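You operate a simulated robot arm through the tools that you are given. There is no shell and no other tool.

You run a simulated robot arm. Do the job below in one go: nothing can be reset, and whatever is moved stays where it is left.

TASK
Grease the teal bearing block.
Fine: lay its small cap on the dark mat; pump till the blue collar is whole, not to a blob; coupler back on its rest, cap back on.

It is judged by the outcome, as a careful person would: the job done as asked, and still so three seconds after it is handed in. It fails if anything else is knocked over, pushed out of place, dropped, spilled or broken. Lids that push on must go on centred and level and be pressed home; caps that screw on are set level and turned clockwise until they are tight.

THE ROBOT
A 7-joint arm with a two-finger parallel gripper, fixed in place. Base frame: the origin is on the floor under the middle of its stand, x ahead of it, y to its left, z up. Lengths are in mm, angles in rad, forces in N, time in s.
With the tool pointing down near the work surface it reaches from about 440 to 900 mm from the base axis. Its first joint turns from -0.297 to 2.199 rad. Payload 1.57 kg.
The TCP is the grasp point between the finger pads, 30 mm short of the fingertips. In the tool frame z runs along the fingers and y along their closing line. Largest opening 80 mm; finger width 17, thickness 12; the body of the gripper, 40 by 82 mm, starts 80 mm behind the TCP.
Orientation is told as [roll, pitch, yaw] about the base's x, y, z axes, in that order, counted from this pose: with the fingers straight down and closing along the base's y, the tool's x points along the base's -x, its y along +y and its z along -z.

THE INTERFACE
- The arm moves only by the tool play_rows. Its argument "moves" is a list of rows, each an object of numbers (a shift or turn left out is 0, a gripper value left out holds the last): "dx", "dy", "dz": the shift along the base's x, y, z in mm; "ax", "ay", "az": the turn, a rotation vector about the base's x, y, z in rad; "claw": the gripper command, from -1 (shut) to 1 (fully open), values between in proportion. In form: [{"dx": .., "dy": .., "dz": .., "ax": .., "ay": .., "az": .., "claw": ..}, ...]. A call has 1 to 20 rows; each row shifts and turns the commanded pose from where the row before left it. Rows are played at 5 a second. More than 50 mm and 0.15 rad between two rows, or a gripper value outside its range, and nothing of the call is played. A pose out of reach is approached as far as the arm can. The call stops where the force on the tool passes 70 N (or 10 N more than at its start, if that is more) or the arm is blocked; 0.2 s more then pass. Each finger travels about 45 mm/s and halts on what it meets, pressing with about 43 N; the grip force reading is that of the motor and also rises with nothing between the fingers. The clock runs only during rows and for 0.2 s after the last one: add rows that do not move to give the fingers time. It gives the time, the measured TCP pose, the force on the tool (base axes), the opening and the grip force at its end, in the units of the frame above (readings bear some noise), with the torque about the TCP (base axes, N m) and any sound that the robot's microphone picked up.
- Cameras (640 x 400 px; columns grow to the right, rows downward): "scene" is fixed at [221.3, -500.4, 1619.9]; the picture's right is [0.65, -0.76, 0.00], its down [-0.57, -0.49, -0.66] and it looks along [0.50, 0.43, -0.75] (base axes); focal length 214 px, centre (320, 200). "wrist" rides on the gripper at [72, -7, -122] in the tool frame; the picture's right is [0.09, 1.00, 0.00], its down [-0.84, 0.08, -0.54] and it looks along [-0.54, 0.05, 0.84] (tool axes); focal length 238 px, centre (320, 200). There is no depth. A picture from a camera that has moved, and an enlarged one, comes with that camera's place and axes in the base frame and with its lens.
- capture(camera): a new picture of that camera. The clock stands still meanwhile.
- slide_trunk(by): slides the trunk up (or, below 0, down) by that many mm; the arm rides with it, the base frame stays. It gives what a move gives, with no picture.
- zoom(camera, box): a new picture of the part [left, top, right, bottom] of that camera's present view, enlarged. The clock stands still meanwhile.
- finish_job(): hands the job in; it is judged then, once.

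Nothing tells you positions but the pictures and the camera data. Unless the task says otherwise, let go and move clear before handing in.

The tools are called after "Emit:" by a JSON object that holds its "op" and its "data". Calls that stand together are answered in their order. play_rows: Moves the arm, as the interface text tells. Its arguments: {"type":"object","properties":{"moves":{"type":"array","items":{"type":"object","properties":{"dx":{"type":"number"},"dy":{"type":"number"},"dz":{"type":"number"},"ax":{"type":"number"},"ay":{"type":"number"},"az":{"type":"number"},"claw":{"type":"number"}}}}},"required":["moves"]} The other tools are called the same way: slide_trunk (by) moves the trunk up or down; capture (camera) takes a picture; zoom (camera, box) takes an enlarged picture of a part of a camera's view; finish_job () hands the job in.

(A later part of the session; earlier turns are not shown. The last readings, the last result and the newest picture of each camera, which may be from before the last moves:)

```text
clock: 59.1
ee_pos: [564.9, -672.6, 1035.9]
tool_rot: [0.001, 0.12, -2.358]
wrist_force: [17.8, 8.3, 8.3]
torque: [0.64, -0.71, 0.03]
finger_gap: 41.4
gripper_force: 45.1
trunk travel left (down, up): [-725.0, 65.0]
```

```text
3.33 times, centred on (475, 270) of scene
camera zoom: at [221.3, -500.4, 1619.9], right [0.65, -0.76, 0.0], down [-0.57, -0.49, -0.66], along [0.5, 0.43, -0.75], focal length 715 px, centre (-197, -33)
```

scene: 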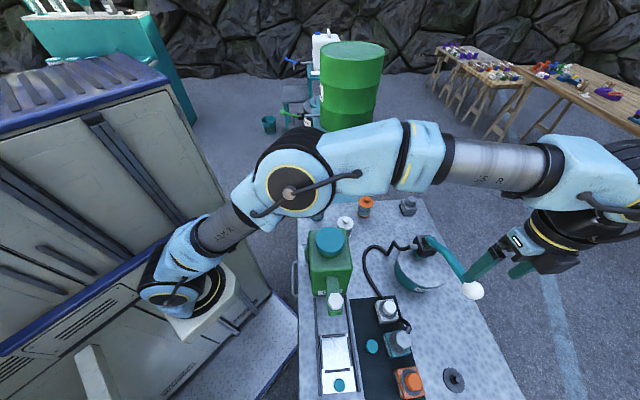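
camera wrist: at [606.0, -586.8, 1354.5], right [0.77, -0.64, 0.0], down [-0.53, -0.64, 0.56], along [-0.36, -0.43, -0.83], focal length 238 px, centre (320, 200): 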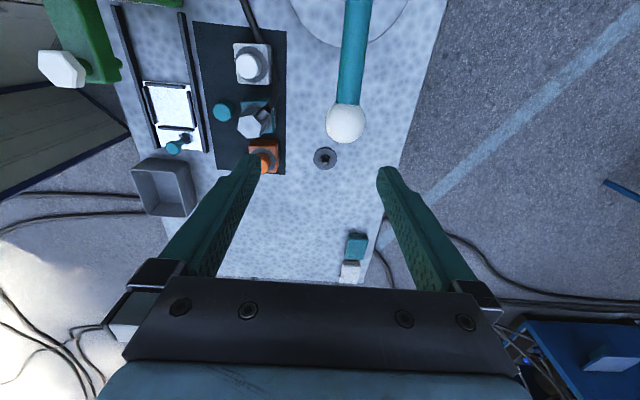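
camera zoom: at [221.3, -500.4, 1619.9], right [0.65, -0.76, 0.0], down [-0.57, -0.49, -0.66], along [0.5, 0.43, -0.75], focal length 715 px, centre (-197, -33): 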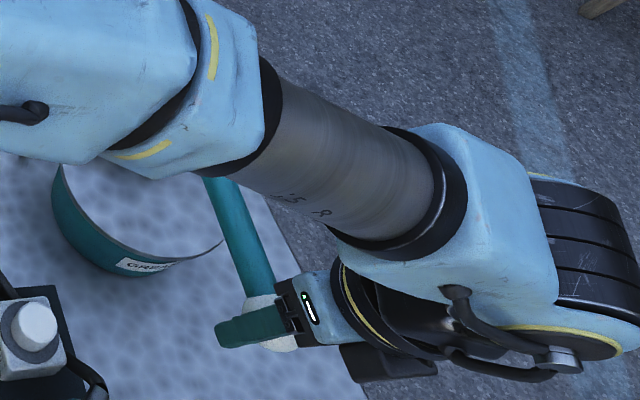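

The lever moves smoothly. I'll continue down past horizontal, correcting the arc slightly toward the pivot.

Emit:
{"op": "play_rows", "data": {"moves": [{"dx": 0.9, "dy": 0.9, "dz": -14}, {"dx": 0.2, "dy": 0.2, "dz": -14}, {"dx": 0.8, "dy": 0.8, "dz": -12.5}, {"dx": 1.2, "dy": 1.2, "dz": -12.5}, {}]}}

Emit:
{"op": "zoom", "data": {"camera": "scene", "box": [370, 310, 430, 370]}}

Emit:
{"op": "capture", "data": {"camera": "wrist"}}

```text
clock: 60.3
ee_pos: [567.2, -670.6, 984.9]
tool_rot: [0.002, 0.118, -2.359]
wrist_force: [9.9, -0.6, 14.1]
torque: [0.7, -0.83, -0.1]
finger_gap: 41.4
gripper_force: 45.1
trunk travel left (down, up): [-725.0, 65.0]
```

```text
6.67 times, centred on (400, 340) of scene
camera zoom: at [221.3, -500.4, 1619.9], right [0.65, -0.76, 0.0], down [-0.57, -0.49, -0.66], along [0.5, 0.43, -0.75], focal length 1430 px, centre (-213, -733)
```

zoom: 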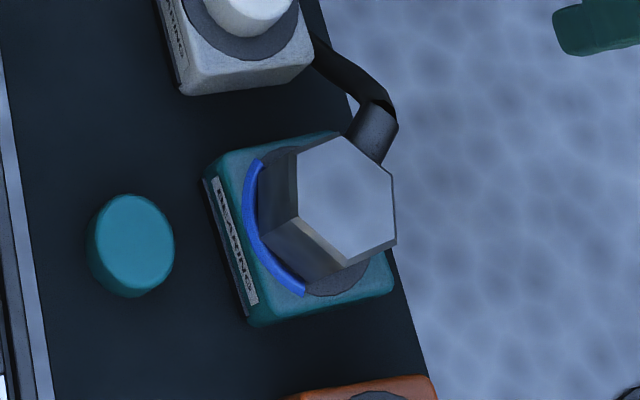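

```text
taken
camera wrist: at [603.0, -625.0, 1112.8], right [0.77, -0.64, 0.01], down [-0.58, -0.68, 0.44], along [-0.27, -0.34, -0.9], focal length 238 px, centre (320, 200)
```

wrist: 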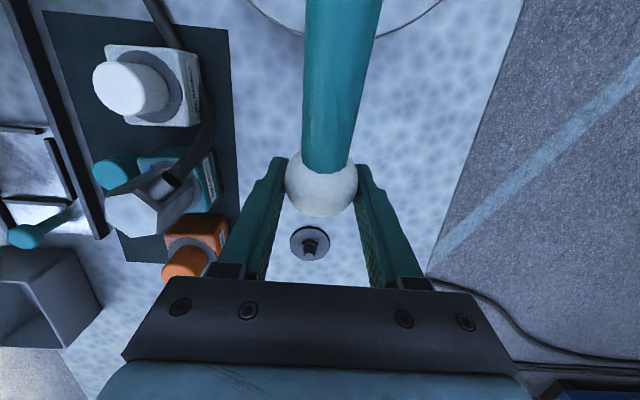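

A blue arc of grease has appeared around the disc. I'll zoom in to see how far it reaches.

Emit:
{"op": "zoom", "data": {"camera": "wrist", "box": [90, 130, 230, 250]}}

Emit:
{"op": "zoom", "data": {"camera": "scene", "box": [385, 325, 420, 360]}}

```text
3.33 times, centred on (160, 190) of wrist
camera zoom: at [603.0, -625.0, 1112.8], right [0.77, -0.64, 0.01], down [-0.58, -0.68, 0.44], along [-0.27, -0.34, -0.9], focal length 794 px, centre (853, 233)
```

zoom: 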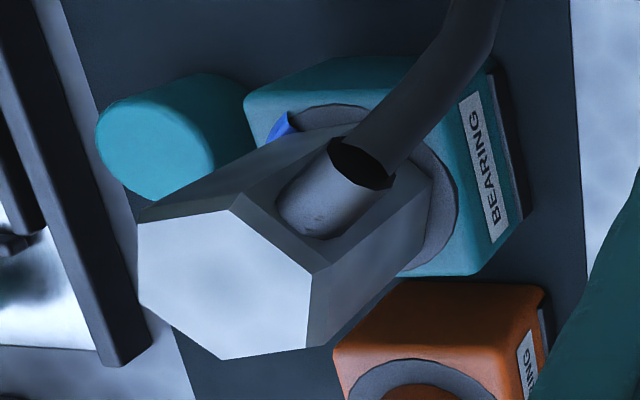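

```text
11.43 times, centred on (402, 342) of scene
camera zoom: at [221.3, -500.4, 1619.9], right [0.65, -0.76, 0.0], down [-0.57, -0.49, -0.66], along [0.5, 0.43, -0.75], focal length 2451 px, centre (-623, -1429)
```

zoom: 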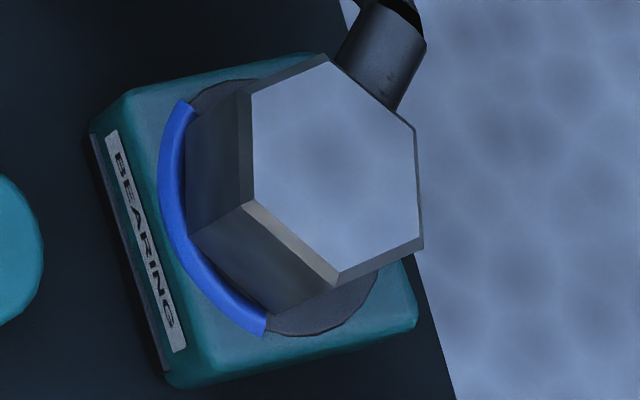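

The arc covers about 130°, centred on the label side. I'll continue the downstroke a little to see whether it grows continuously or per stroke.

Emit:
{"op": "play_rows", "data": {"moves": [{"dx": 1.0, "dy": 1.0, "dz": -6}, {"dx": 1.0, "dy": 1.0, "dz": -6}, {}]}}

Emit:
{"op": "zoom", "data": {"camera": "scene", "box": [385, 325, 420, 360]}}

```text
clock: 61.1
ee_pos: [568.7, -668.4, 974.0]
tool_rot: [0.007, 0.119, -2.36]
wrist_force: [6.2, -4.5, 36.0]
torque: [0.75, -0.56, 0.01]
finger_gap: 41.6
gripper_force: 44.7
trunk travel left (down, up): [-725.0, 65.0]
```

```text
11.43 times, centred on (402, 342) of scene
camera zoom: at [221.3, -500.4, 1619.9], right [0.65, -0.76, 0.0], down [-0.57, -0.49, -0.66], along [0.5, 0.43, -0.75], focal length 2451 px, centre (-623, -1429)
```

zoom: 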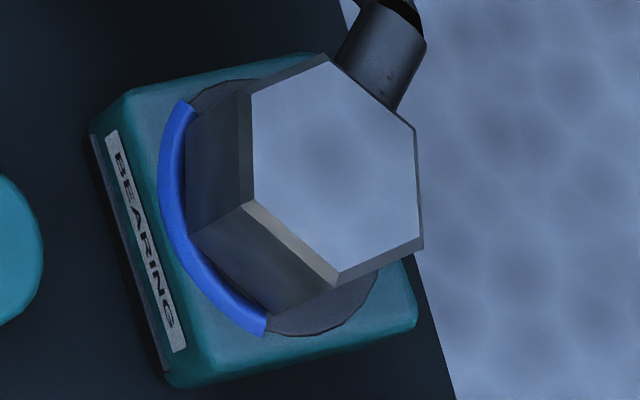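

The lever hit its bottom stop (force rose) and the arc didn't grow, so each full stroke adds a fixed portion, about a third. I'll bring the lever back up to the top.

Emit:
{"op": "play_rows", "data": {"moves": [{"dx": -1.8, "dy": -1.8, "dz": 15}, {"dx": -1.4, "dy": -1.4, "dz": 13}, {"dx": -0.5, "dy": -0.5, "dz": 15}, {"dx": 0.1, "dy": 0.1, "dz": 15}, {"dx": 0.9, "dy": 0.9, "dz": 15}, {"dx": 1.7, "dy": 1.7, "dz": 15}, {"dx": 1.9, "dy": 1.9, "dz": 12}, {"dx": 2.7, "dy": 2.7, "dz": 13}, {"dx": 3.2, "dy": 3.2, "dz": 12}, {"dx": 3.0, "dy": 3.0, "dz": 9}, {}]}}

Emit:
{"op": "zoom", "data": {"camera": "scene", "box": [385, 325, 420, 360]}}

Emit:
{"op": "capture", "data": {"camera": "wrist"}}

```text
clock: 63.5
ee_pos: [577.7, -659.4, 1104.4]
tool_rot: [0.003, 0.12, -2.36]
wrist_force: [-6.8, -15.3, 1.0]
torque: [-0.46, 0.51, 0.07]
finger_gap: 41.6
gripper_force: 44.6
trunk travel left (down, up): [-725.0, 65.0]
```

```text
11.43 times, centred on (402, 342) of scene
camera zoom: at [221.3, -500.4, 1619.9], right [0.65, -0.76, 0.0], down [-0.57, -0.49, -0.66], along [0.5, 0.43, -0.75], focal length 2451 px, centre (-623, -1429)
```

zoom: 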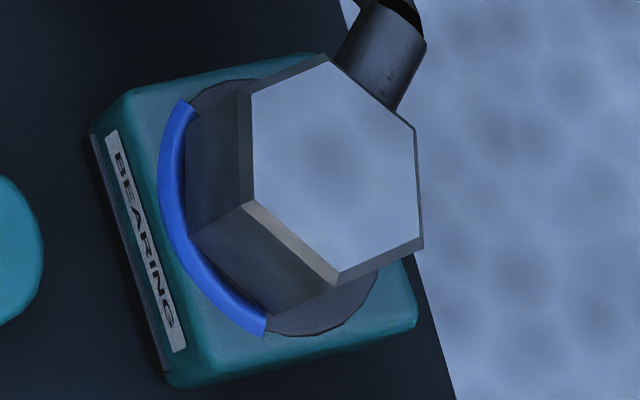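

```text
taken
camera wrist: at [613.9, -614.4, 1233.4], right [0.77, -0.64, 0.01], down [-0.58, -0.69, 0.44], along [-0.27, -0.34, -0.9], focal length 238 px, centre (320, 200)
```

wrist: 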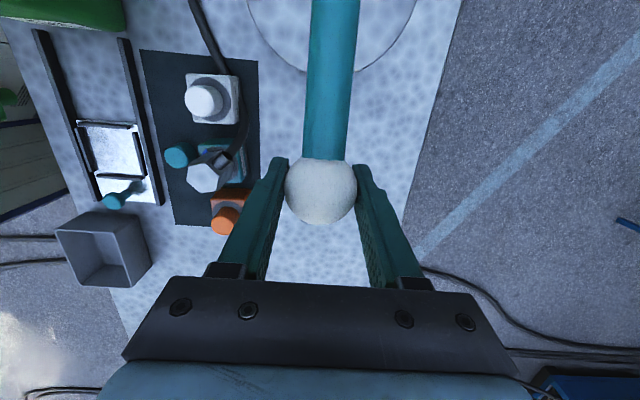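

Emit:
{"op": "play_rows", "data": {"moves": [{"dx": 0.2, "dy": 0.2, "dz": 3}, {"dx": 0.2, "dy": 0.2, "dz": 2}, {}]}}

```text
clock: 64.3
ee_pos: [578.1, -658.6, 1104.7]
tool_rot: [-0.008, 0.121, -2.362]
wrist_force: [-11.5, -13.0, -37.6]
torque: [-0.44, 0.38, -0.11]
finger_gap: 41.6
gripper_force: 44.7
trunk travel left (down, up): [-725.0, 65.0]
```

The lever is at its top stop. Now the second full downstroke.

Emit:
{"op": "play_rows", "data": {"moves": [{"dx": -2.4, "dy": -2.4, "dz": -9}, {"dx": -2.3, "dy": -2.3, "dz": -7}, {"dx": -2.8, "dy": -2.8, "dz": -12}, {"dx": -2.8, "dy": -2.8, "dz": -15}, {"dx": -2.0, "dy": -2.0, "dz": -15}, {"dx": -1.2, "dy": -1.2, "dz": -15}, {"dx": -0.4, "dy": -0.4, "dz": -15}, {"dx": 0.4, "dy": 0.4, "dz": -15}, {"dx": 1.1, "dy": 1.1, "dz": -15}, {"dx": 1.4, "dy": 1.4, "dz": -11}, {}]}}

Emit:
{"op": "zoom", "data": {"camera": "scene", "box": [385, 325, 420, 360]}}

Emit:
{"op": "zoom", "data": {"camera": "wrist", "box": [90, 130, 230, 250]}}

```text
clock: 66.7
ee_pos: [567.3, -669.5, 981.3]
tool_rot: [0.004, 0.121, -2.359]
wrist_force: [6.8, 1.8, 11.6]
torque: [0.45, -0.71, 0.02]
finger_gap: 41.1
gripper_force: 44.4
trunk travel left (down, up): [-725.0, 65.0]
```

```text
11.43 times, centred on (402, 342) of scene
camera zoom: at [221.3, -500.4, 1619.9], right [0.65, -0.76, 0.0], down [-0.57, -0.49, -0.66], along [0.5, 0.43, -0.75], focal length 2451 px, centre (-623, -1429)
```

zoom: 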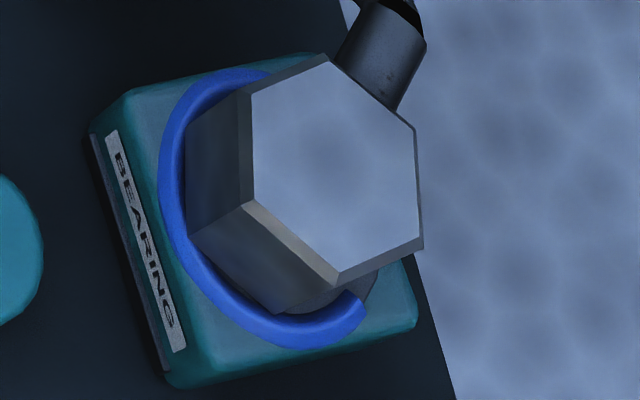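

```text
3.33 times, centred on (160, 190) of wrist
camera zoom: at [604.7, -623.2, 1110.5], right [0.77, -0.64, 0.01], down [-0.58, -0.69, 0.44], along [-0.27, -0.34, -0.9], focal length 794 px, centre (853, 233)
```

zoom: 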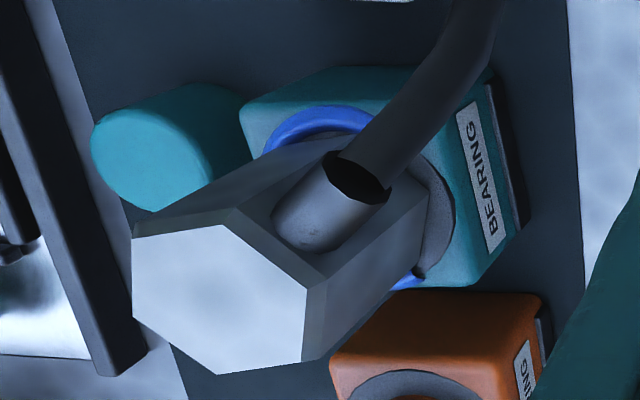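

The collar is now two thirds complete (about 240°), so one more stroke should make it whole. I'll raise the lever back to the top stop.

Emit:
{"op": "play_rows", "data": {"moves": [{"dx": -1.4, "dy": -1.4, "dz": 14}, {"dx": -0.9, "dy": -0.9, "dz": 15}, {"dx": -0.1, "dy": -0.1, "dz": 15}, {"dx": 0.6, "dy": 0.6, "dz": 15}, {"dx": 1.4, "dy": 1.4, "dz": 15}, {"dx": 2.2, "dy": 2.2, "dz": 15}, {"dx": 2.4, "dy": 2.4, "dz": 12}, {"dx": 2.6, "dy": 2.6, "dz": 12}, {"dx": 2.3, "dy": 2.3, "dz": 11}, {"dx": 0.4, "dy": 0.4, "dz": 2}, {}]}}

Emit:
{"op": "zoom", "data": {"camera": "scene", "box": [385, 325, 420, 360]}}

```text
clock: 69.1
ee_pos: [576.9, -660.2, 1100.7]
tool_rot: [-0.008, 0.12, -2.361]
wrist_force: [-4.4, 2.1, -44.8]
torque: [-0.27, 0.06, -0.02]
finger_gap: 41.6
gripper_force: 44.7
trunk travel left (down, up): [-725.0, 65.0]
```

```text
11.43 times, centred on (402, 342) of scene
camera zoom: at [221.3, -500.4, 1619.9], right [0.65, -0.76, 0.0], down [-0.57, -0.49, -0.66], along [0.5, 0.43, -0.75], focal length 2451 px, centre (-623, -1429)
```

zoom: 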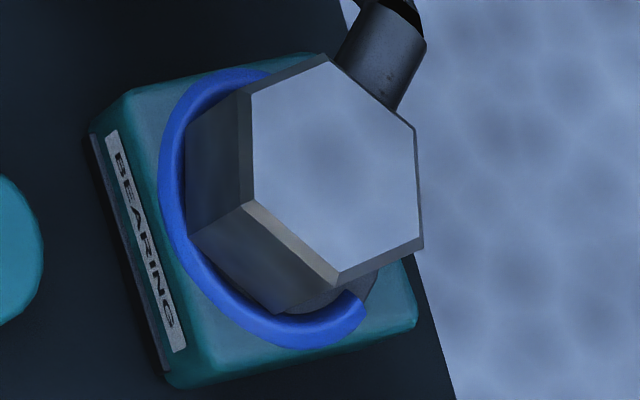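

Emit:
{"op": "play_rows", "data": {"moves": [{"dx": -1.4, "dy": -1.4, "dz": -8}, {"dx": -1.4, "dy": -1.4, "dz": -8}, {"dx": -2.8, "dy": -2.8, "dz": -12}, {"dx": -3.0, "dy": -3.0, "dz": -15}, {"dx": -2.2, "dy": -2.2, "dz": -15}, {"dx": -1.4, "dy": -1.4, "dz": -15}, {"dx": -0.6, "dy": -0.6, "dz": -15}, {"dx": 0.1, "dy": 0.1, "dz": -15}, {"dx": 0.7, "dy": 0.7, "dz": -12}, {"dx": 1.1, "dy": 1.1, "dz": -11}, {}]}}

Emit:
{"op": "zoom", "data": {"camera": "scene", "box": [385, 325, 420, 360]}}

Emit:
{"op": "zoom", "data": {"camera": "wrist", "box": [90, 130, 230, 250]}}

```text
clock: 71.5
ee_pos: [568.1, -670.0, 980.6]
tool_rot: [0.002, 0.12, -2.359]
wrist_force: [9.1, -1.2, 11.4]
torque: [0.57, -0.69, -0.05]
finger_gap: 41.1
gripper_force: 45.0
trunk travel left (down, up): [-725.0, 65.0]
```

```text
11.43 times, centred on (402, 342) of scene
camera zoom: at [221.3, -500.4, 1619.9], right [0.65, -0.76, 0.0], down [-0.57, -0.49, -0.66], along [0.5, 0.43, -0.75], focal length 2451 px, centre (-623, -1429)
```

zoom: 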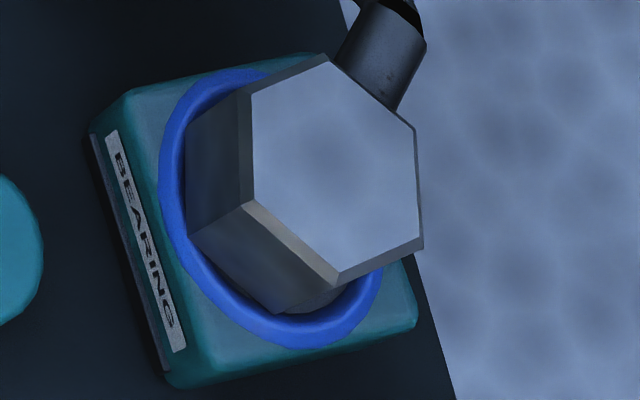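

```text
3.33 times, centred on (160, 190) of wrist
camera zoom: at [603.5, -624.4, 1110.7], right [0.77, -0.64, 0.01], down [-0.58, -0.69, 0.44], along [-0.27, -0.34, -0.9], focal length 794 px, centre (853, 233)
```

zoom: 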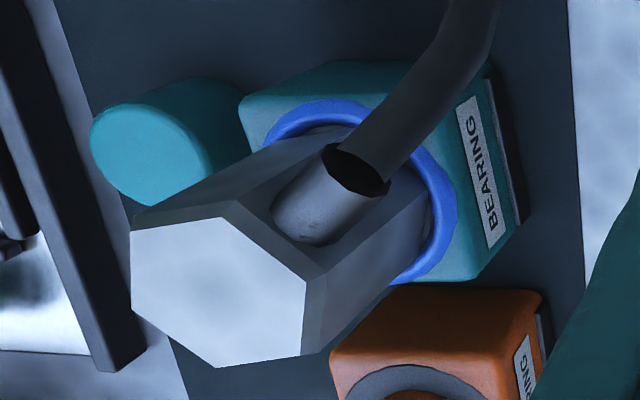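

The collar now appears whole on both sides. I'll return the lever to its raised position (no more strokes) and then release it.

Emit:
{"op": "play_rows", "data": {"moves": [{"dx": -1.4, "dy": -1.4, "dz": 14}, {"dx": -0.9, "dy": -0.9, "dz": 15}, {"dx": -0.1, "dy": -0.1, "dz": 15}, {"dx": 0.6, "dy": 0.6, "dz": 15}, {"dx": 1.4, "dy": 1.4, "dz": 15}, {"dx": 2.2, "dy": 2.2, "dz": 15}, {"dx": 2.4, "dy": 2.4, "dz": 12}, {"dx": 2.6, "dy": 2.6, "dz": 12}, {"dx": 1.2, "dy": 1.2, "dz": 5}, {}]}}

Emit:
{"op": "zoom", "data": {"camera": "scene", "box": [385, 325, 420, 360]}}

```text
clock: 73.7
ee_pos: [575.9, -663.2, 1097.0]
tool_rot: [-0.001, 0.12, -2.359]
wrist_force: [4.6, 2.2, -9.2]
torque: [-0.59, 0.65, 0.1]
finger_gap: 41.4
gripper_force: 45.1
trunk travel left (down, up): [-725.0, 65.0]
```

```text
11.43 times, centred on (402, 342) of scene
camera zoom: at [221.3, -500.4, 1619.9], right [0.65, -0.76, 0.0], down [-0.57, -0.49, -0.66], along [0.5, 0.43, -0.75], focal length 2451 px, centre (-623, -1429)
```

zoom: 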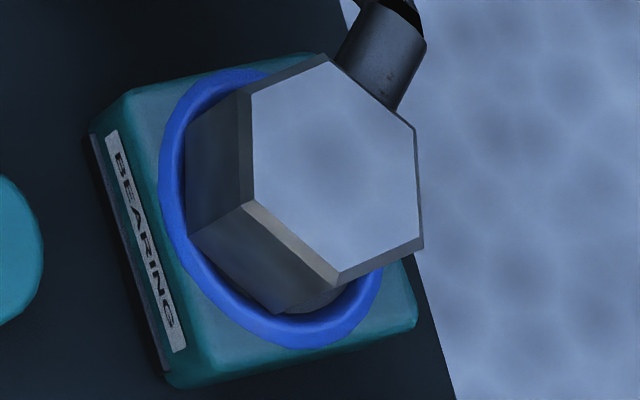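

Emit:
{"op": "play_rows", "data": {"moves": [{"dx": 0.6, "dy": 0.6, "dz": 2}, {"dx": 0.4, "dy": 0.4, "dz": 1}, {}, {"claw": -0.1}, {"claw": 0.3}, {"claw": 1}, {}, {}]}}

Emit:
{"op": "capture", "data": {"camera": "wrist"}}

Emit:
{"op": "zoom", "data": {"camera": "scene", "box": [385, 325, 420, 360]}}

```text
clock: 75.5
ee_pos: [575.9, -661.0, 1101.4]
tool_rot: [0.0, 0.122, -2.359]
wrist_force: [0.0, -1.0, -0.7]
torque: [-0.05, 0.02, 0.0]
finger_gap: 79.8
gripper_force: 0.2
trunk travel left (down, up): [-725.0, 65.0]
```

```text
taken
camera wrist: at [611.8, -616.4, 1231.3], right [0.77, -0.64, 0.01], down [-0.58, -0.69, 0.44], along [-0.27, -0.34, -0.9], focal length 238 px, centre (320, 200)
```

wrist: 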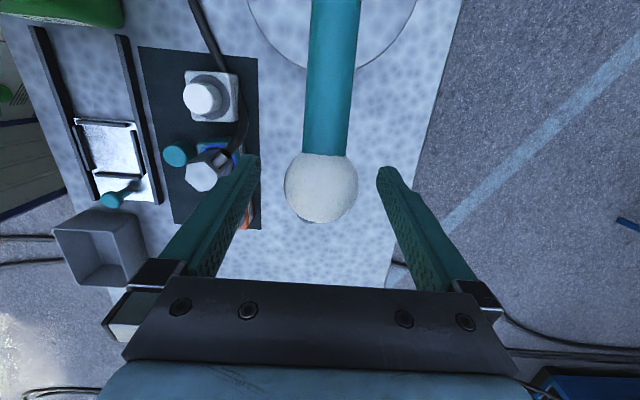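

```text
11.43 times, centred on (402, 342) of scene
camera zoom: at [221.3, -500.4, 1619.9], right [0.65, -0.76, 0.0], down [-0.57, -0.49, -0.66], along [0.5, 0.43, -0.75], focal length 2451 px, centre (-623, -1429)
```

zoom: 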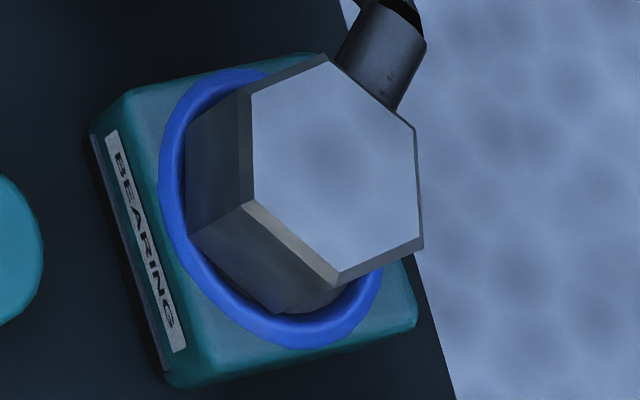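

The knob is released and the lever stays up. I'll rise clear, level the tool, and return above the coupler at yaw -2.63.

Emit:
{"op": "play_rows", "data": {"moves": [{"dz": 20}, {"dz": 30}, {"dz": 40}, {"dz": 40}, {"ax": -0.043, "ay": 0.043}, {"ax": -0.043, "ay": 0.043}, {"dx": -28, "dy": 11, "az": -0.054}, {"dx": -28, "dy": 11, "az": -0.054}, {"dx": -28, "dy": 11, "az": -0.054}, {"dx": -28, "dy": 11, "az": -0.054}, {"dx": -26.5, "dy": 12, "az": -0.054}, {}]}}

Emit:
{"op": "capture", "data": {"camera": "wrist"}}

Emit:
{"op": "capture", "data": {"camera": "scene"}}

```text
clock: 78.1
ee_pos: [436.5, -606.9, 1233.0]
tool_rot: [0.001, -0.002, -2.632]
wrist_force: [0.5, 0.3, 0.9]
torque: [-0.03, -0.01, 0.01]
finger_gap: 79.8
gripper_force: 0.0
trunk travel left (down, up): [-725.0, 65.0]
```

```text
taken
camera wrist: at [497.5, -564.0, 1354.0], right [0.57, -0.82, 0.0], down [-0.69, -0.48, 0.54], along [-0.45, -0.31, -0.84], focal length 238 px, centre (320, 200)
```

wrist: 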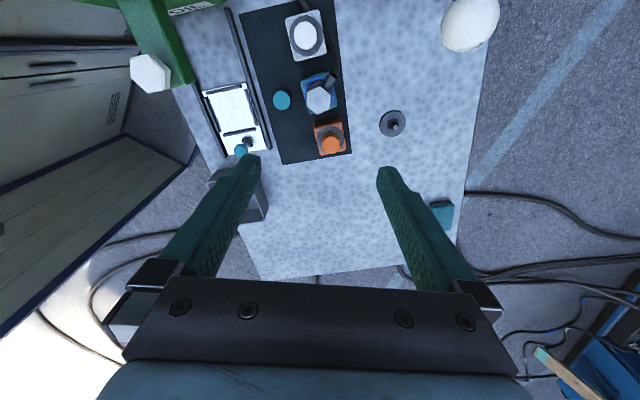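

```text
taken
```

scene: 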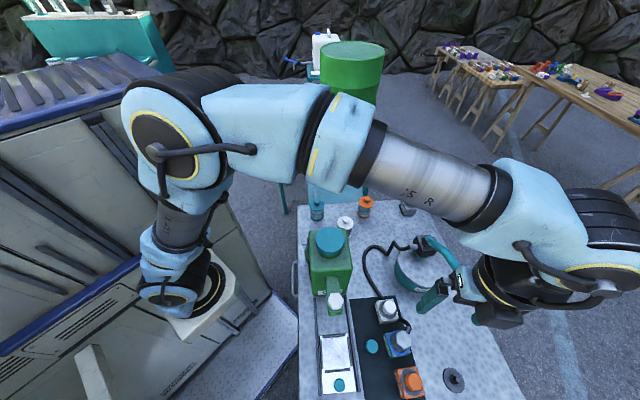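

Emit:
{"op": "zoom", "data": {"camera": "wrist", "box": [270, 60, 370, 130]}}

Emit:
{"op": "zoom", "data": {"camera": "scene", "box": [380, 220, 500, 320]}}

```text
5.71 times, centred on (320, 95) of wrist
camera zoom: at [497.5, -564.0, 1354.0], right [0.57, -0.82, 0.0], down [-0.69, -0.48, 0.54], along [-0.45, -0.31, -0.84], focal length 1362 px, centre (320, 800)
```

zoom: 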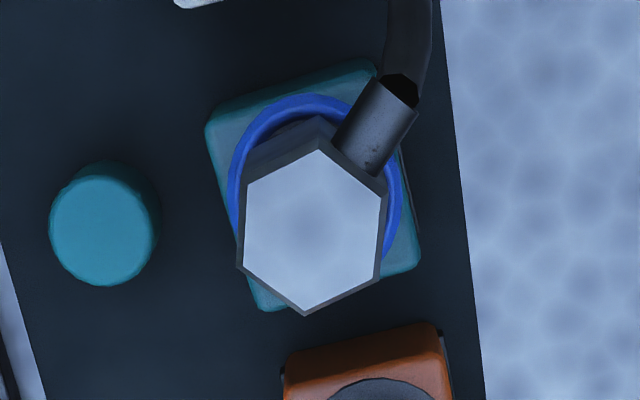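

```text
4.00 times, centred on (440, 270) of scene
camera zoom: at [221.3, -500.4, 1619.9], right [0.65, -0.76, 0.0], down [-0.57, -0.49, -0.66], along [0.5, 0.43, -0.75], focal length 858 px, centre (-160, -80)
```

zoom: 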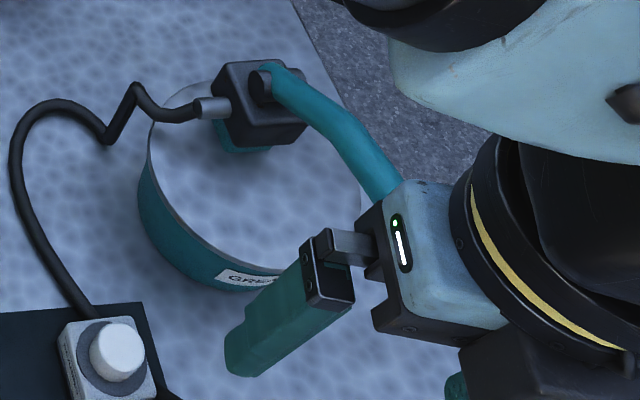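

The collar reads as whole all round, and the hex is still aligned with the gripper. I'll descend to re-grip the coupler where I released it.

Emit:
{"op": "play_rows", "data": {"moves": [{"dx": 0.4, "dy": 1.4, "dz": -40}, {"dz": -40}, {"dz": -40}, {"dz": -40}, {"dz": -38}, {}]}}

Emit:
{"op": "zoom", "data": {"camera": "wrist", "box": [220, 60, 420, 200]}}

```text
clock: 79.5
ee_pos: [437.7, -605.2, 1034.5]
tool_rot: [0.002, -0.002, -2.627]
wrist_force: [-0.1, 0.1, -0.2]
torque: [0.0, 0.01, 0.02]
finger_gap: 80.1
gripper_force: 0.1
trunk travel left (down, up): [-725.0, 65.0]
```

```text
2.86 times, centred on (320, 130) of wrist
camera zoom: at [497.8, -563.0, 1156.3], right [0.57, -0.82, 0.0], down [-0.69, -0.48, 0.54], along [-0.45, -0.31, -0.84], focal length 681 px, centre (320, 400)
```

zoom: 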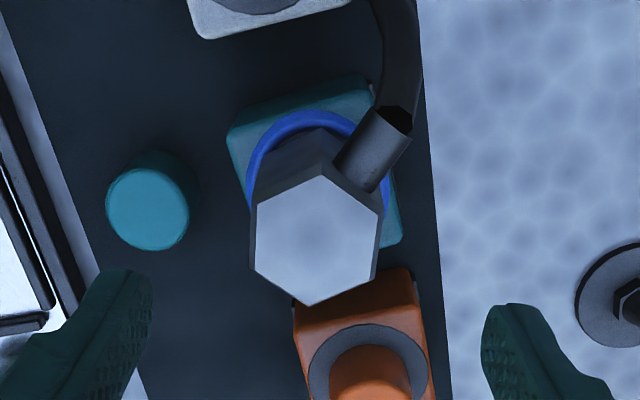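

Emit:
{"op": "play_rows", "data": {"moves": [{"dx": -0.4, "dy": 0.7, "dz": -30, "claw": 0.55}, {"dz": -30}, {"dz": -20}, {"dz": -12}, {"dz": -7}, {}]}}

Emit:
{"op": "zoom", "data": {"camera": "wrist", "box": [220, 90, 420, 230]}}

```text
clock: 80.9
ee_pos: [435.2, -603.2, 934.9]
tool_rot: [0.001, -0.001, -2.627]
wrist_force: [0.0, -0.4, -0.2]
torque: [-0.01, 0.0, 0.02]
finger_gap: 62.0
gripper_force: 0.0
trunk travel left (down, up): [-725.0, 65.0]
```

```text
2.86 times, centred on (320, 160) of wrist
camera zoom: at [496.8, -562.0, 1056.3], right [0.57, -0.82, 0.0], down [-0.69, -0.48, 0.54], along [-0.45, -0.31, -0.84], focal length 681 px, centre (320, 314)
```

zoom: 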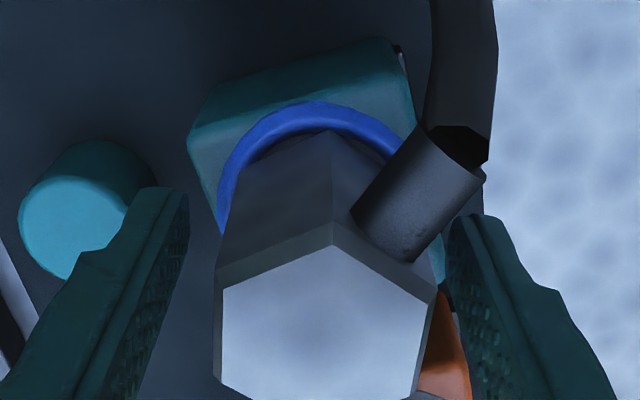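

Emit:
{"op": "play_rows", "data": {"moves": [{"claw": 0.1}, {}, {"claw": -1}, {}, {}]}}

```text
clock: 82.1
ee_pos: [436.1, -604.1, 935.3]
tool_rot: [0.002, -0.001, -2.627]
wrist_force: [0.1, -0.5, 0.0]
torque: [-0.01, 0.03, 0.03]
finger_gap: 40.3
gripper_force: 39.0
trunk travel left (down, up): [-725.0, 65.0]
```

Gripped squarely. Lifting the coupler straight off the nipple.

Emit:
{"op": "play_rows", "data": {"moves": [{"dz": 1.5}, {"dz": 2}, {"dz": 3}, {"dz": 4}, {}]}}

Emit:
{"op": "zoom", "data": {"camera": "wrist", "box": [220, 90, 420, 230]}}

```text
clock: 83.3
ee_pos: [436.8, -603.6, 946.1]
tool_rot: [0.0, -0.003, -2.63]
wrist_force: [-0.1, -0.3, -2.0]
torque: [-0.02, -0.03, -0.01]
finger_gap: 40.4
gripper_force: 43.0
trunk travel left (down, up): [-725.0, 65.0]
```

```text
2.86 times, centred on (320, 160) of wrist
camera zoom: at [497.1, -561.9, 1066.9], right [0.57, -0.82, 0.0], down [-0.69, -0.48, 0.54], along [-0.45, -0.31, -0.84], focal length 681 px, centre (320, 314)
```

zoom: 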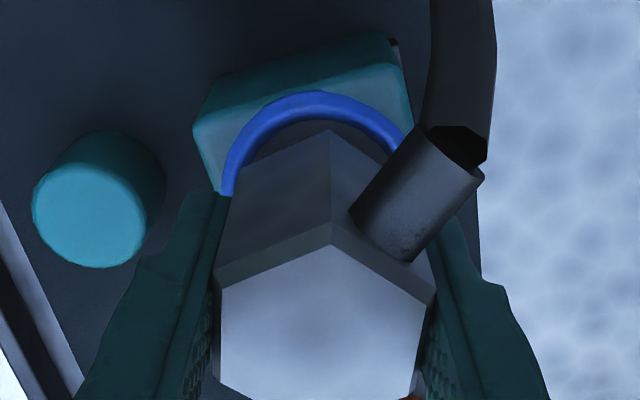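

Emit:
{"op": "play_rows", "data": {"moves": [{"dz": 14}, {"dz": 25}, {"dz": 25}, {"dx": 4.2, "dy": -20.2, "az": 0.1}, {"dx": 4.2, "dy": -20.2, "az": 0.1}, {"dx": 4.2, "dy": -20.2, "az": 0.1}, {"dx": 4.2, "dy": -20.2, "az": 0.1}, {"dx": 4.2, "dy": -20.2, "az": 0.1}, {"dx": 4.2, "dy": -20.2, "az": 0.1}, {"dx": 4.2, "dy": -20.2, "az": 0.1}, {"dx": 4.2, "dy": -20.2, "az": 0.1}, {}, {}]}}

Emit:
{"op": "capture", "data": {"camera": "wrist"}}

Emit:
{"op": "zoom", "data": {"camera": "scene", "box": [380, 300, 520, 400]}}

Emit:
{"op": "zoom", "data": {"camera": "scene", "box": [380, 320, 425, 365]}}

```text
clock: 86.1
ee_pos: [470.6, -765.4, 1009.4]
tool_rot: [0.002, -0.002, -1.83]
wrist_force: [0.4, -0.4, -1.4]
torque: [-0.01, 0.05, 0.01]
finger_gap: 40.6
gripper_force: 43.1
trunk travel left (down, up): [-725.0, 65.0]
```

```text
taken
camera wrist: at [482.8, -693.6, 1131.3], right [0.99, -0.17, 0.0], down [-0.14, -0.83, 0.54], along [-0.09, -0.54, -0.84], focal length 238 px, centre (320, 200)
```

wrist: 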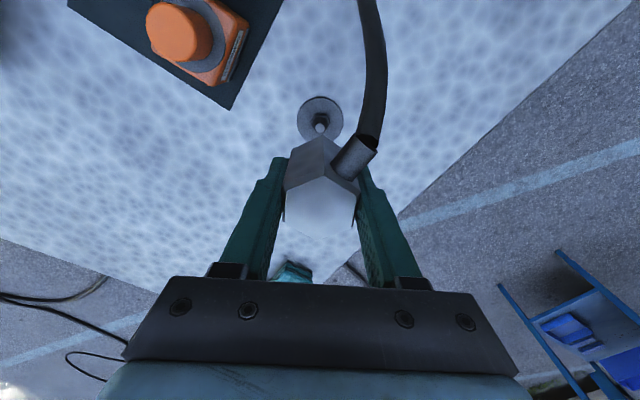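

```text
4.00 times, centred on (450, 350) of scene
camera zoom: at [221.3, -500.4, 1619.9], right [0.65, -0.76, 0.0], down [-0.57, -0.49, -0.66], along [0.5, 0.43, -0.75], focal length 858 px, centre (-200, -400)
```

zoom: 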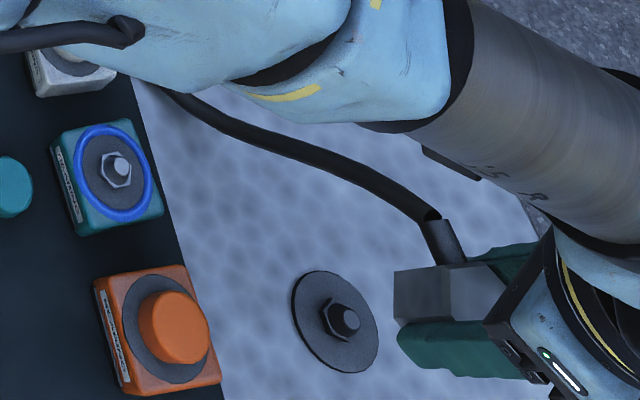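

```text
8.89 times, centred on (402, 342) of scene
camera zoom: at [221.3, -500.4, 1619.9], right [0.65, -0.76, 0.0], down [-0.57, -0.49, -0.66], along [0.5, 0.43, -0.75], focal length 1906 px, centre (-413, -1067)
```

zoom: 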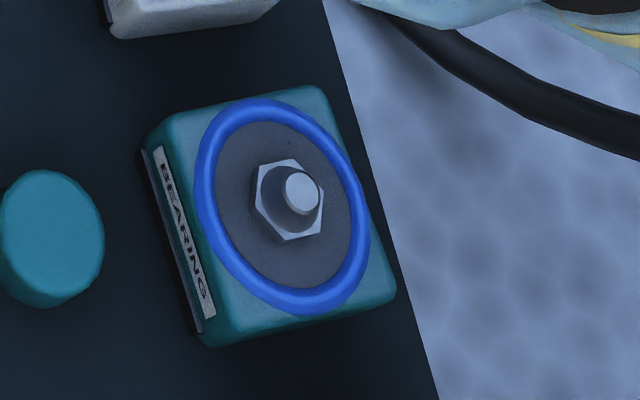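

The blue collar is a complete ring. I'll now align the coupler over its rest and check with zooms.

Emit:
{"op": "zoom", "data": {"camera": "wrist", "box": [270, 80, 370, 150]}}

Emit:
{"op": "zoom", "data": {"camera": "scene", "box": [445, 355, 495, 400]}}

```text
5.71 times, centred on (320, 115) of wrist
camera zoom: at [482.8, -693.6, 1131.3], right [0.99, -0.17, 0.0], down [-0.14, -0.83, 0.54], along [-0.09, -0.54, -0.84], focal length 1362 px, centre (320, 686)
```

zoom: 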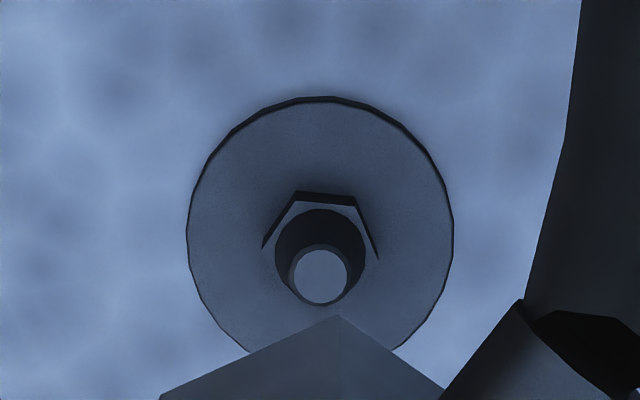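

```text
8.89 times, centred on (470, 378) of scene
camera zoom: at [221.3, -500.4, 1619.9], right [0.65, -0.76, 0.0], down [-0.57, -0.49, -0.66], along [0.5, 0.43, -0.75], focal length 1906 px, centre (-1013, -1378)
```

zoom: 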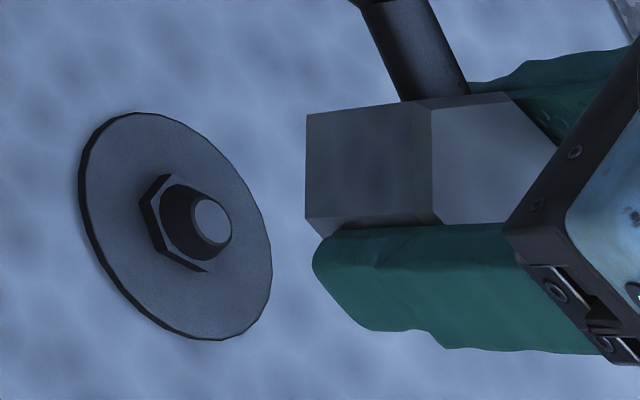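

The rest is aligned under the coupler to within about 1 mm. I'll lower it gently onto the post.

Emit:
{"op": "play_rows", "data": {"moves": [{"dx": -0.1, "dy": -0.4, "dz": -25}, {"dz": -25}, {"dz": -20}, {"dz": -10}, {}]}}

Emit:
{"op": "zoom", "data": {"camera": "wrist", "box": [270, 80, 370, 150]}}

Emit:
{"op": "zoom", "data": {"camera": "scene", "box": [445, 355, 495, 400]}}

```text
clock: 87.3
ee_pos: [470.5, -765.4, 930.6]
tool_rot: [0.002, -0.003, -1.829]
wrist_force: [0.1, 0.2, -1.3]
torque: [0.02, -0.02, 0.02]
finger_gap: 40.1
gripper_force: 43.2
trunk travel left (down, up): [-725.0, 65.0]
```

```text
5.71 times, centred on (320, 115) of wrist
camera zoom: at [483.4, -694.0, 1051.6], right [0.99, -0.17, 0.0], down [-0.14, -0.83, 0.54], along [-0.09, -0.54, -0.84], focal length 1362 px, centre (320, 686)
```

zoom: 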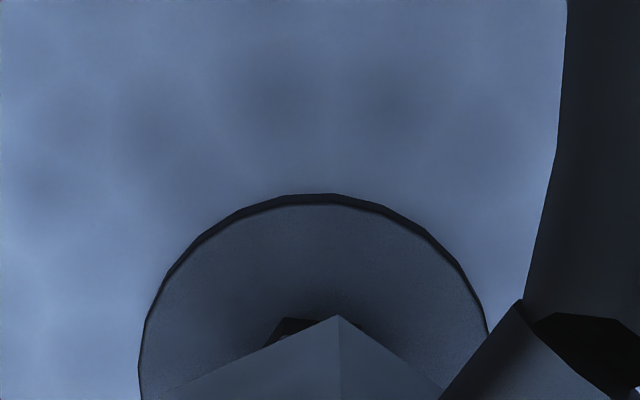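

```text
8.89 times, centred on (470, 378) of scene
camera zoom: at [221.3, -500.4, 1619.9], right [0.65, -0.76, 0.0], down [-0.57, -0.49, -0.66], along [0.5, 0.43, -0.75], focal length 1906 px, centre (-1013, -1378)
```

zoom: 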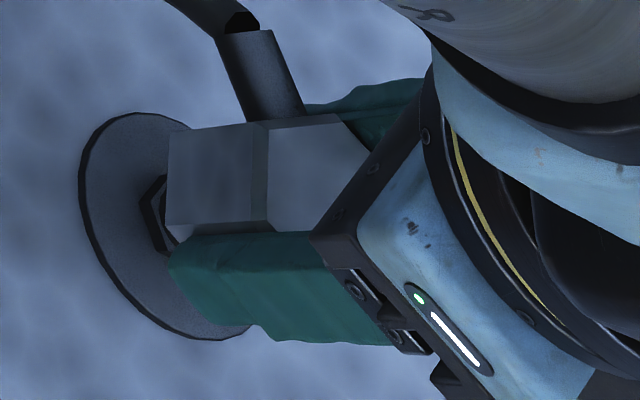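

Emit:
{"op": "play_rows", "data": {"moves": [{"dz": -4}, {"dz": -4}, {"dz": -3}, {"dz": -3}, {}]}}

```text
clock: 88.5
ee_pos: [470.8, -765.6, 914.0]
tool_rot: [0.001, -0.002, -1.828]
wrist_force: [0.9, 0.3, -1.5]
torque: [0.01, 0.0, 0.01]
finger_gap: 40.1
gripper_force: 42.8
trunk travel left (down, up): [-725.0, 65.0]
```

Emit:
{"op": "play_rows", "data": {"moves": [{"dz": -3}, {"dz": -3}, {"dz": -3}, {"dz": -3}, {}]}}

```text
clock: 89.7
ee_pos: [469.9, -766.0, 902.2]
tool_rot: [0.002, -0.001, -1.829]
wrist_force: [-0.2, 0.1, -1.9]
torque: [0.0, 0.01, 0.04]
finger_gap: 40.6
gripper_force: 42.4
trunk travel left (down, up): [-725.0, 65.0]
```

Emit:
{"op": "play_rows", "data": {"moves": [{"dz": -3}, {"dz": -2}, {"dz": -2}, {"dz": -1}, {}]}}

Emit:
{"op": "zoom", "data": {"camera": "wrist", "box": [260, 90, 360, 160]}}

Emit:
{"op": "zoom", "data": {"camera": "scene", "box": [440, 350, 490, 400]}}

```text
clock: 90.9
ee_pos: [470.8, -765.3, 895.5]
tool_rot: [0.002, -0.002, -1.829]
wrist_force: [-0.1, -0.2, -2.1]
torque: [0.03, -0.03, 0.03]
finger_gap: 40.3
gripper_force: 43.2
trunk travel left (down, up): [-725.0, 65.0]
```

```text
5.71 times, centred on (310, 125) of wrist
camera zoom: at [483.3, -694.0, 1016.9], right [0.99, -0.17, 0.0], down [-0.14, -0.83, 0.54], along [-0.09, -0.54, -0.84], focal length 1362 px, centre (377, 629)
```

zoom: 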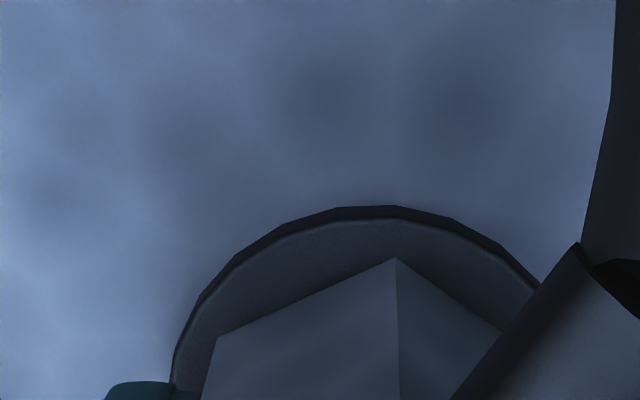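

```text
8.00 times, centred on (465, 375) of scene
camera zoom: at [221.3, -500.4, 1619.9], right [0.65, -0.76, 0.0], down [-0.57, -0.49, -0.66], along [0.5, 0.43, -0.75], focal length 1716 px, centre (-840, -1200)
```

zoom: 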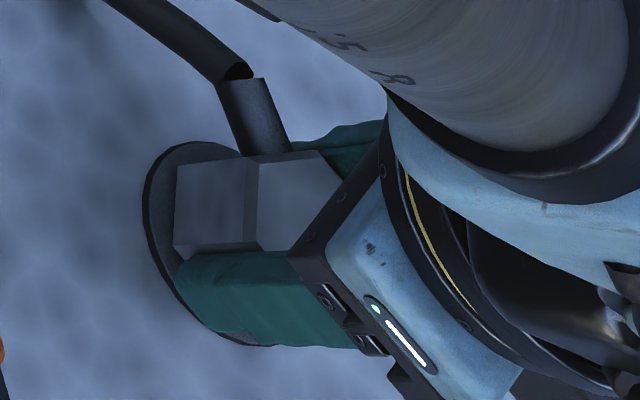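

Emit:
{"op": "play_rows", "data": {"moves": [{"dz": -1.5}, {"dz": -1.5}, {"dz": -1}, {}]}}

```text
clock: 91.9
ee_pos: [471.2, -765.6, 893.0]
tool_rot: [0.001, -0.003, -1.83]
wrist_force: [0.1, 1.4, 4.6]
torque: [0.11, 0.11, 0.01]
finger_gap: 40.9
gripper_force: 42.9
trunk travel left (down, up): [-725.0, 65.0]
```

Emit:
{"op": "play_rows", "data": {"moves": [{"dz": -1}, {"dz": -0.7}, {}]}}

Emit:
{"op": "zoom", "data": {"camera": "wrist", "box": [260, 90, 360, 160]}}

Emit:
{"op": "zoom", "data": {"camera": "scene", "box": [440, 350, 490, 400]}}

```text
clock: 92.7
ee_pos: [469.7, -765.8, 891.7]
tool_rot: [0.005, -0.004, -1.828]
wrist_force: [-0.9, 4.4, 19.3]
torque: [0.49, 0.31, -0.03]
finger_gap: 40.3
gripper_force: 43.0
trunk travel left (down, up): [-725.0, 65.0]
```

```text
5.71 times, centred on (310, 125) of wrist
camera zoom: at [482.8, -693.7, 1013.4], right [0.99, -0.17, 0.0], down [-0.14, -0.83, 0.55], along [-0.09, -0.54, -0.84], focal length 1362 px, centre (377, 629)
```

zoom: 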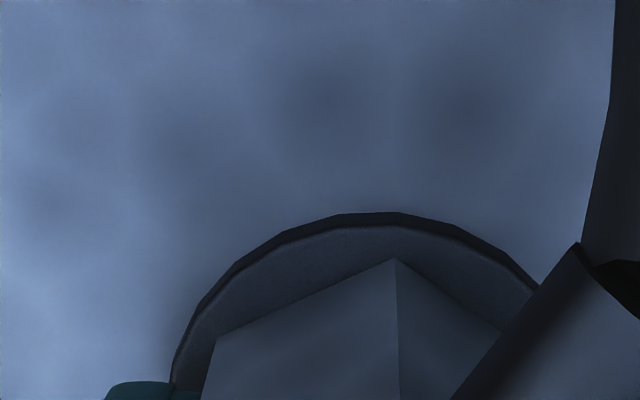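

```text
8.00 times, centred on (465, 375) of scene
camera zoom: at [221.3, -500.4, 1619.9], right [0.65, -0.76, 0.0], down [-0.57, -0.49, -0.66], along [0.5, 0.43, -0.75], focal length 1716 px, centre (-840, -1200)
```

zoom: 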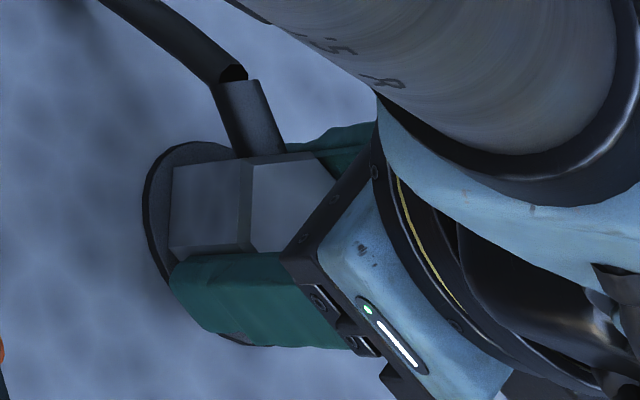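

The coupler is seated concentrically on its rest. I'll unload, open and back away upward.

Emit:
{"op": "play_rows", "data": {"moves": [{"dz": 1}, {"dz": 0.8}, {}, {"claw": -0.2}, {"claw": 0.3}, {"claw": 0.5}, {}, {}]}}

```text
clock: 94.5
ee_pos: [470.8, -765.1, 890.6]
tool_rot: [0.003, -0.001, -1.83]
wrist_force: [-0.2, -0.4, 0.3]
torque: [-0.01, -0.03, 0.01]
finger_gap: 59.8
gripper_force: 0.0
trunk travel left (down, up): [-725.0, 65.0]
```

Emit:
{"op": "play_rows", "data": {"moves": [{"dz": 8}, {"dz": 15}, {"dz": 25}, {"dz": 35}, {"dz": 40}, {"dz": 35}, {}]}}

Emit:
{"op": "capture", "data": {"camera": "wrist"}}

Emit:
{"op": "zoom", "data": {"camera": "scene", "box": [380, 300, 520, 400]}}

```text
clock: 96.1
ee_pos: [470.6, -766.3, 1049.4]
tool_rot: [0.001, -0.002, -1.828]
wrist_force: [-0.8, -0.1, 0.5]
torque: [-0.02, -0.01, 0.0]
finger_gap: 60.4
gripper_force: 0.1
trunk travel left (down, up): [-725.0, 65.0]
```

```text
taken
camera wrist: at [483.0, -694.1, 1171.6], right [0.99, -0.17, 0.0], down [-0.14, -0.83, 0.54], along [-0.09, -0.54, -0.84], focal length 238 px, centre (320, 200)
```

wrist: 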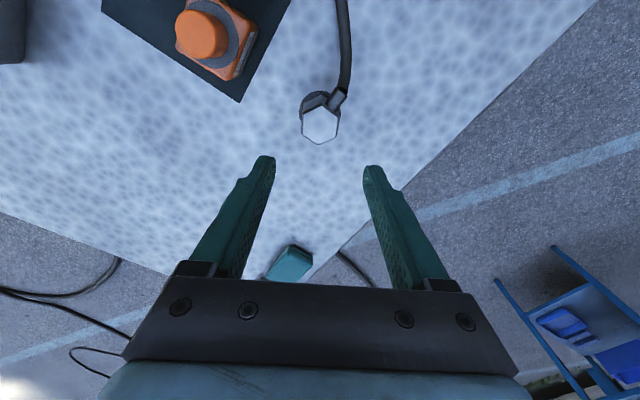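

```text
4.00 times, centred on (450, 350) of scene
camera zoom: at [221.3, -500.4, 1619.9], right [0.65, -0.76, 0.0], down [-0.57, -0.49, -0.66], along [0.5, 0.43, -0.75], focal length 858 px, centre (-200, -400)
```

zoom: 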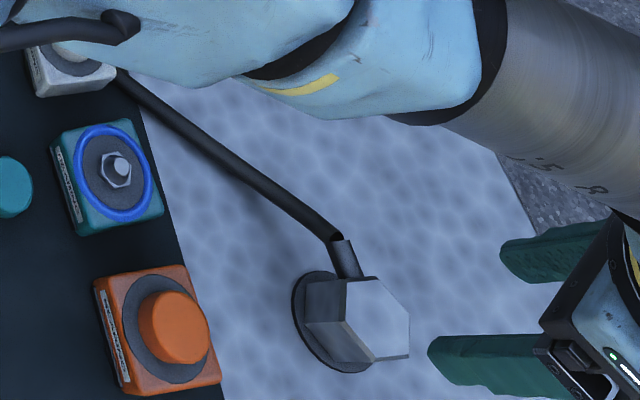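

The coupler is back on its rest. Next I'll fetch the cap from the mat, moving above it with yaw back to -0.96.

Emit:
{"op": "play_rows", "data": {"moves": [{"dx": -10.6, "dy": 26.5, "az": 0.1087}, {"dx": -10.6, "dy": 26.5, "az": 0.1087}, {"dx": -10.6, "dy": 26.5, "az": 0.1087}, {"dx": -10.6, "dy": 26.5, "az": 0.1087}, {"dx": -10.6, "dy": 26.5, "az": 0.1087}, {"dx": -10.6, "dy": 26.5, "az": 0.1087}, {"dx": -10.6, "dy": 26.5, "az": 0.1087}, {"dx": -10.4, "dy": 26.3, "az": 0.1087}, {"dz": -30}, {"dz": -30}, {"dz": -20}, {}]}}

Emit:
{"op": "zoom", "data": {"camera": "wrist", "box": [220, 80, 420, 220]}}

Emit:
{"op": "capture", "data": {"camera": "wrist"}}

```text
clock: 98.7
ee_pos: [385.6, -553.6, 969.0]
tool_rot: [0.002, -0.002, -0.958]
wrist_force: [-0.4, -0.4, -0.5]
torque: [0.0, 0.01, 0.03]
finger_gap: 60.0
gripper_force: 0.0
trunk travel left (down, up): [-725.0, 65.0]
```

```text
2.86 times, centred on (320, 150) of wrist
camera zoom: at [339.8, -497.8, 1090.3], right [0.76, 0.65, 0.0], down [0.54, -0.64, 0.54], along [0.35, -0.41, -0.84], focal length 681 px, centre (320, 343)
```

zoom: 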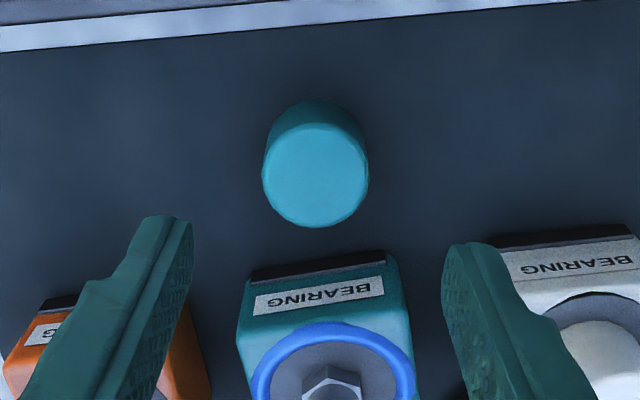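

```text
taken
camera wrist: at [339.8, -497.8, 1090.3], right [0.76, 0.65, 0.0], down [0.54, -0.64, 0.54], along [0.35, -0.41, -0.84], focal length 238 px, centre (320, 200)
```

wrist: 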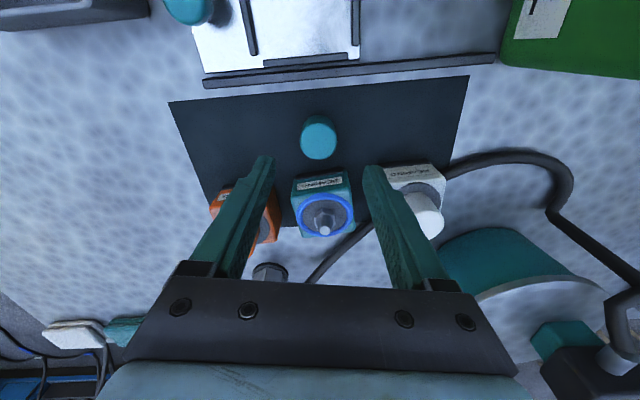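

Emit:
{"op": "play_rows", "data": {"moves": [{"dx": -1.8, "dy": -0.2, "dz": -20}, {"dz": -20}, {"dz": -20}, {"dz": -12}, {}]}}

Emit:
{"op": "zoom", "data": {"camera": "wrist", "box": [220, 90, 420, 230]}}

```text
clock: 99.9
ee_pos: [383.9, -554.4, 897.7]
tool_rot: [0.002, -0.002, -0.958]
wrist_force: [0.1, 0.0, -0.2]
torque: [-0.02, -0.01, -0.02]
finger_gap: 60.0
gripper_force: 0.1
trunk travel left (down, up): [-725.0, 65.0]
```

```text
2.86 times, centred on (320, 160) of wrist
camera zoom: at [338.0, -498.5, 1018.6], right [0.76, 0.65, 0.0], down [0.54, -0.64, 0.54], along [0.35, -0.41, -0.84], focal length 681 px, centre (320, 314)
```

zoom: 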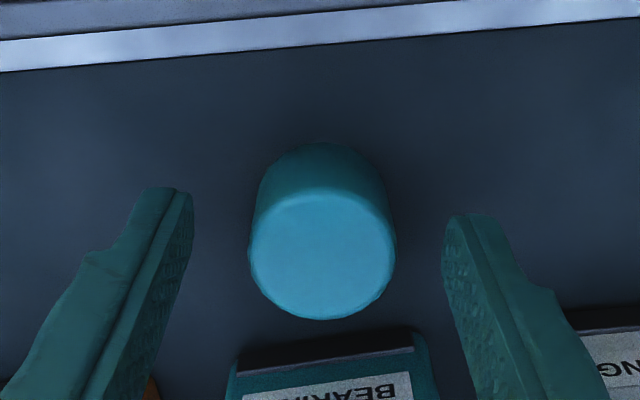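

The cap is centred (within 0.5 mm). I'll lower to z≈889 and close on it.

Emit:
{"op": "play_rows", "data": {"moves": [{"dz": -5}, {"dz": -3.5}, {}, {"claw": 0.0}, {}, {"claw": -1}, {}, {}]}}

Emit:
{"op": "zoom", "data": {"camera": "wrist", "box": [220, 90, 420, 230]}}

```text
clock: 101.7
ee_pos: [384.3, -553.6, 889.0]
tool_rot: [0.002, -0.002, -0.961]
wrist_force: [-0.3, 0.1, -0.4]
torque: [0.02, 0.01, 0.02]
finger_gap: 33.0
gripper_force: 36.7
trunk travel left (down, up): [-725.0, 65.0]
```

```text
2.86 times, centred on (320, 160) of wrist
camera zoom: at [338.1, -498.4, 1010.3], right [0.76, 0.65, 0.0], down [0.54, -0.64, 0.54], along [0.35, -0.41, -0.84], focal length 681 px, centre (320, 314)
```

zoom: 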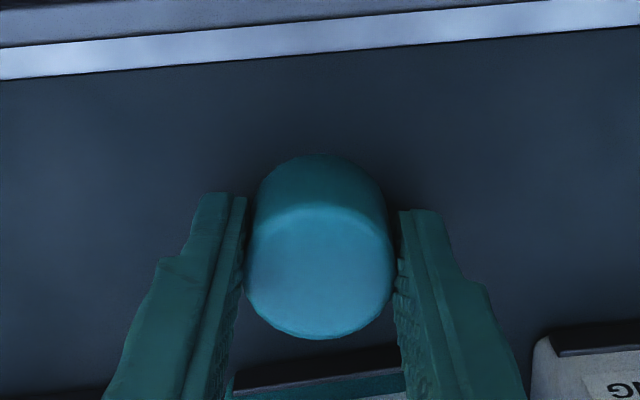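

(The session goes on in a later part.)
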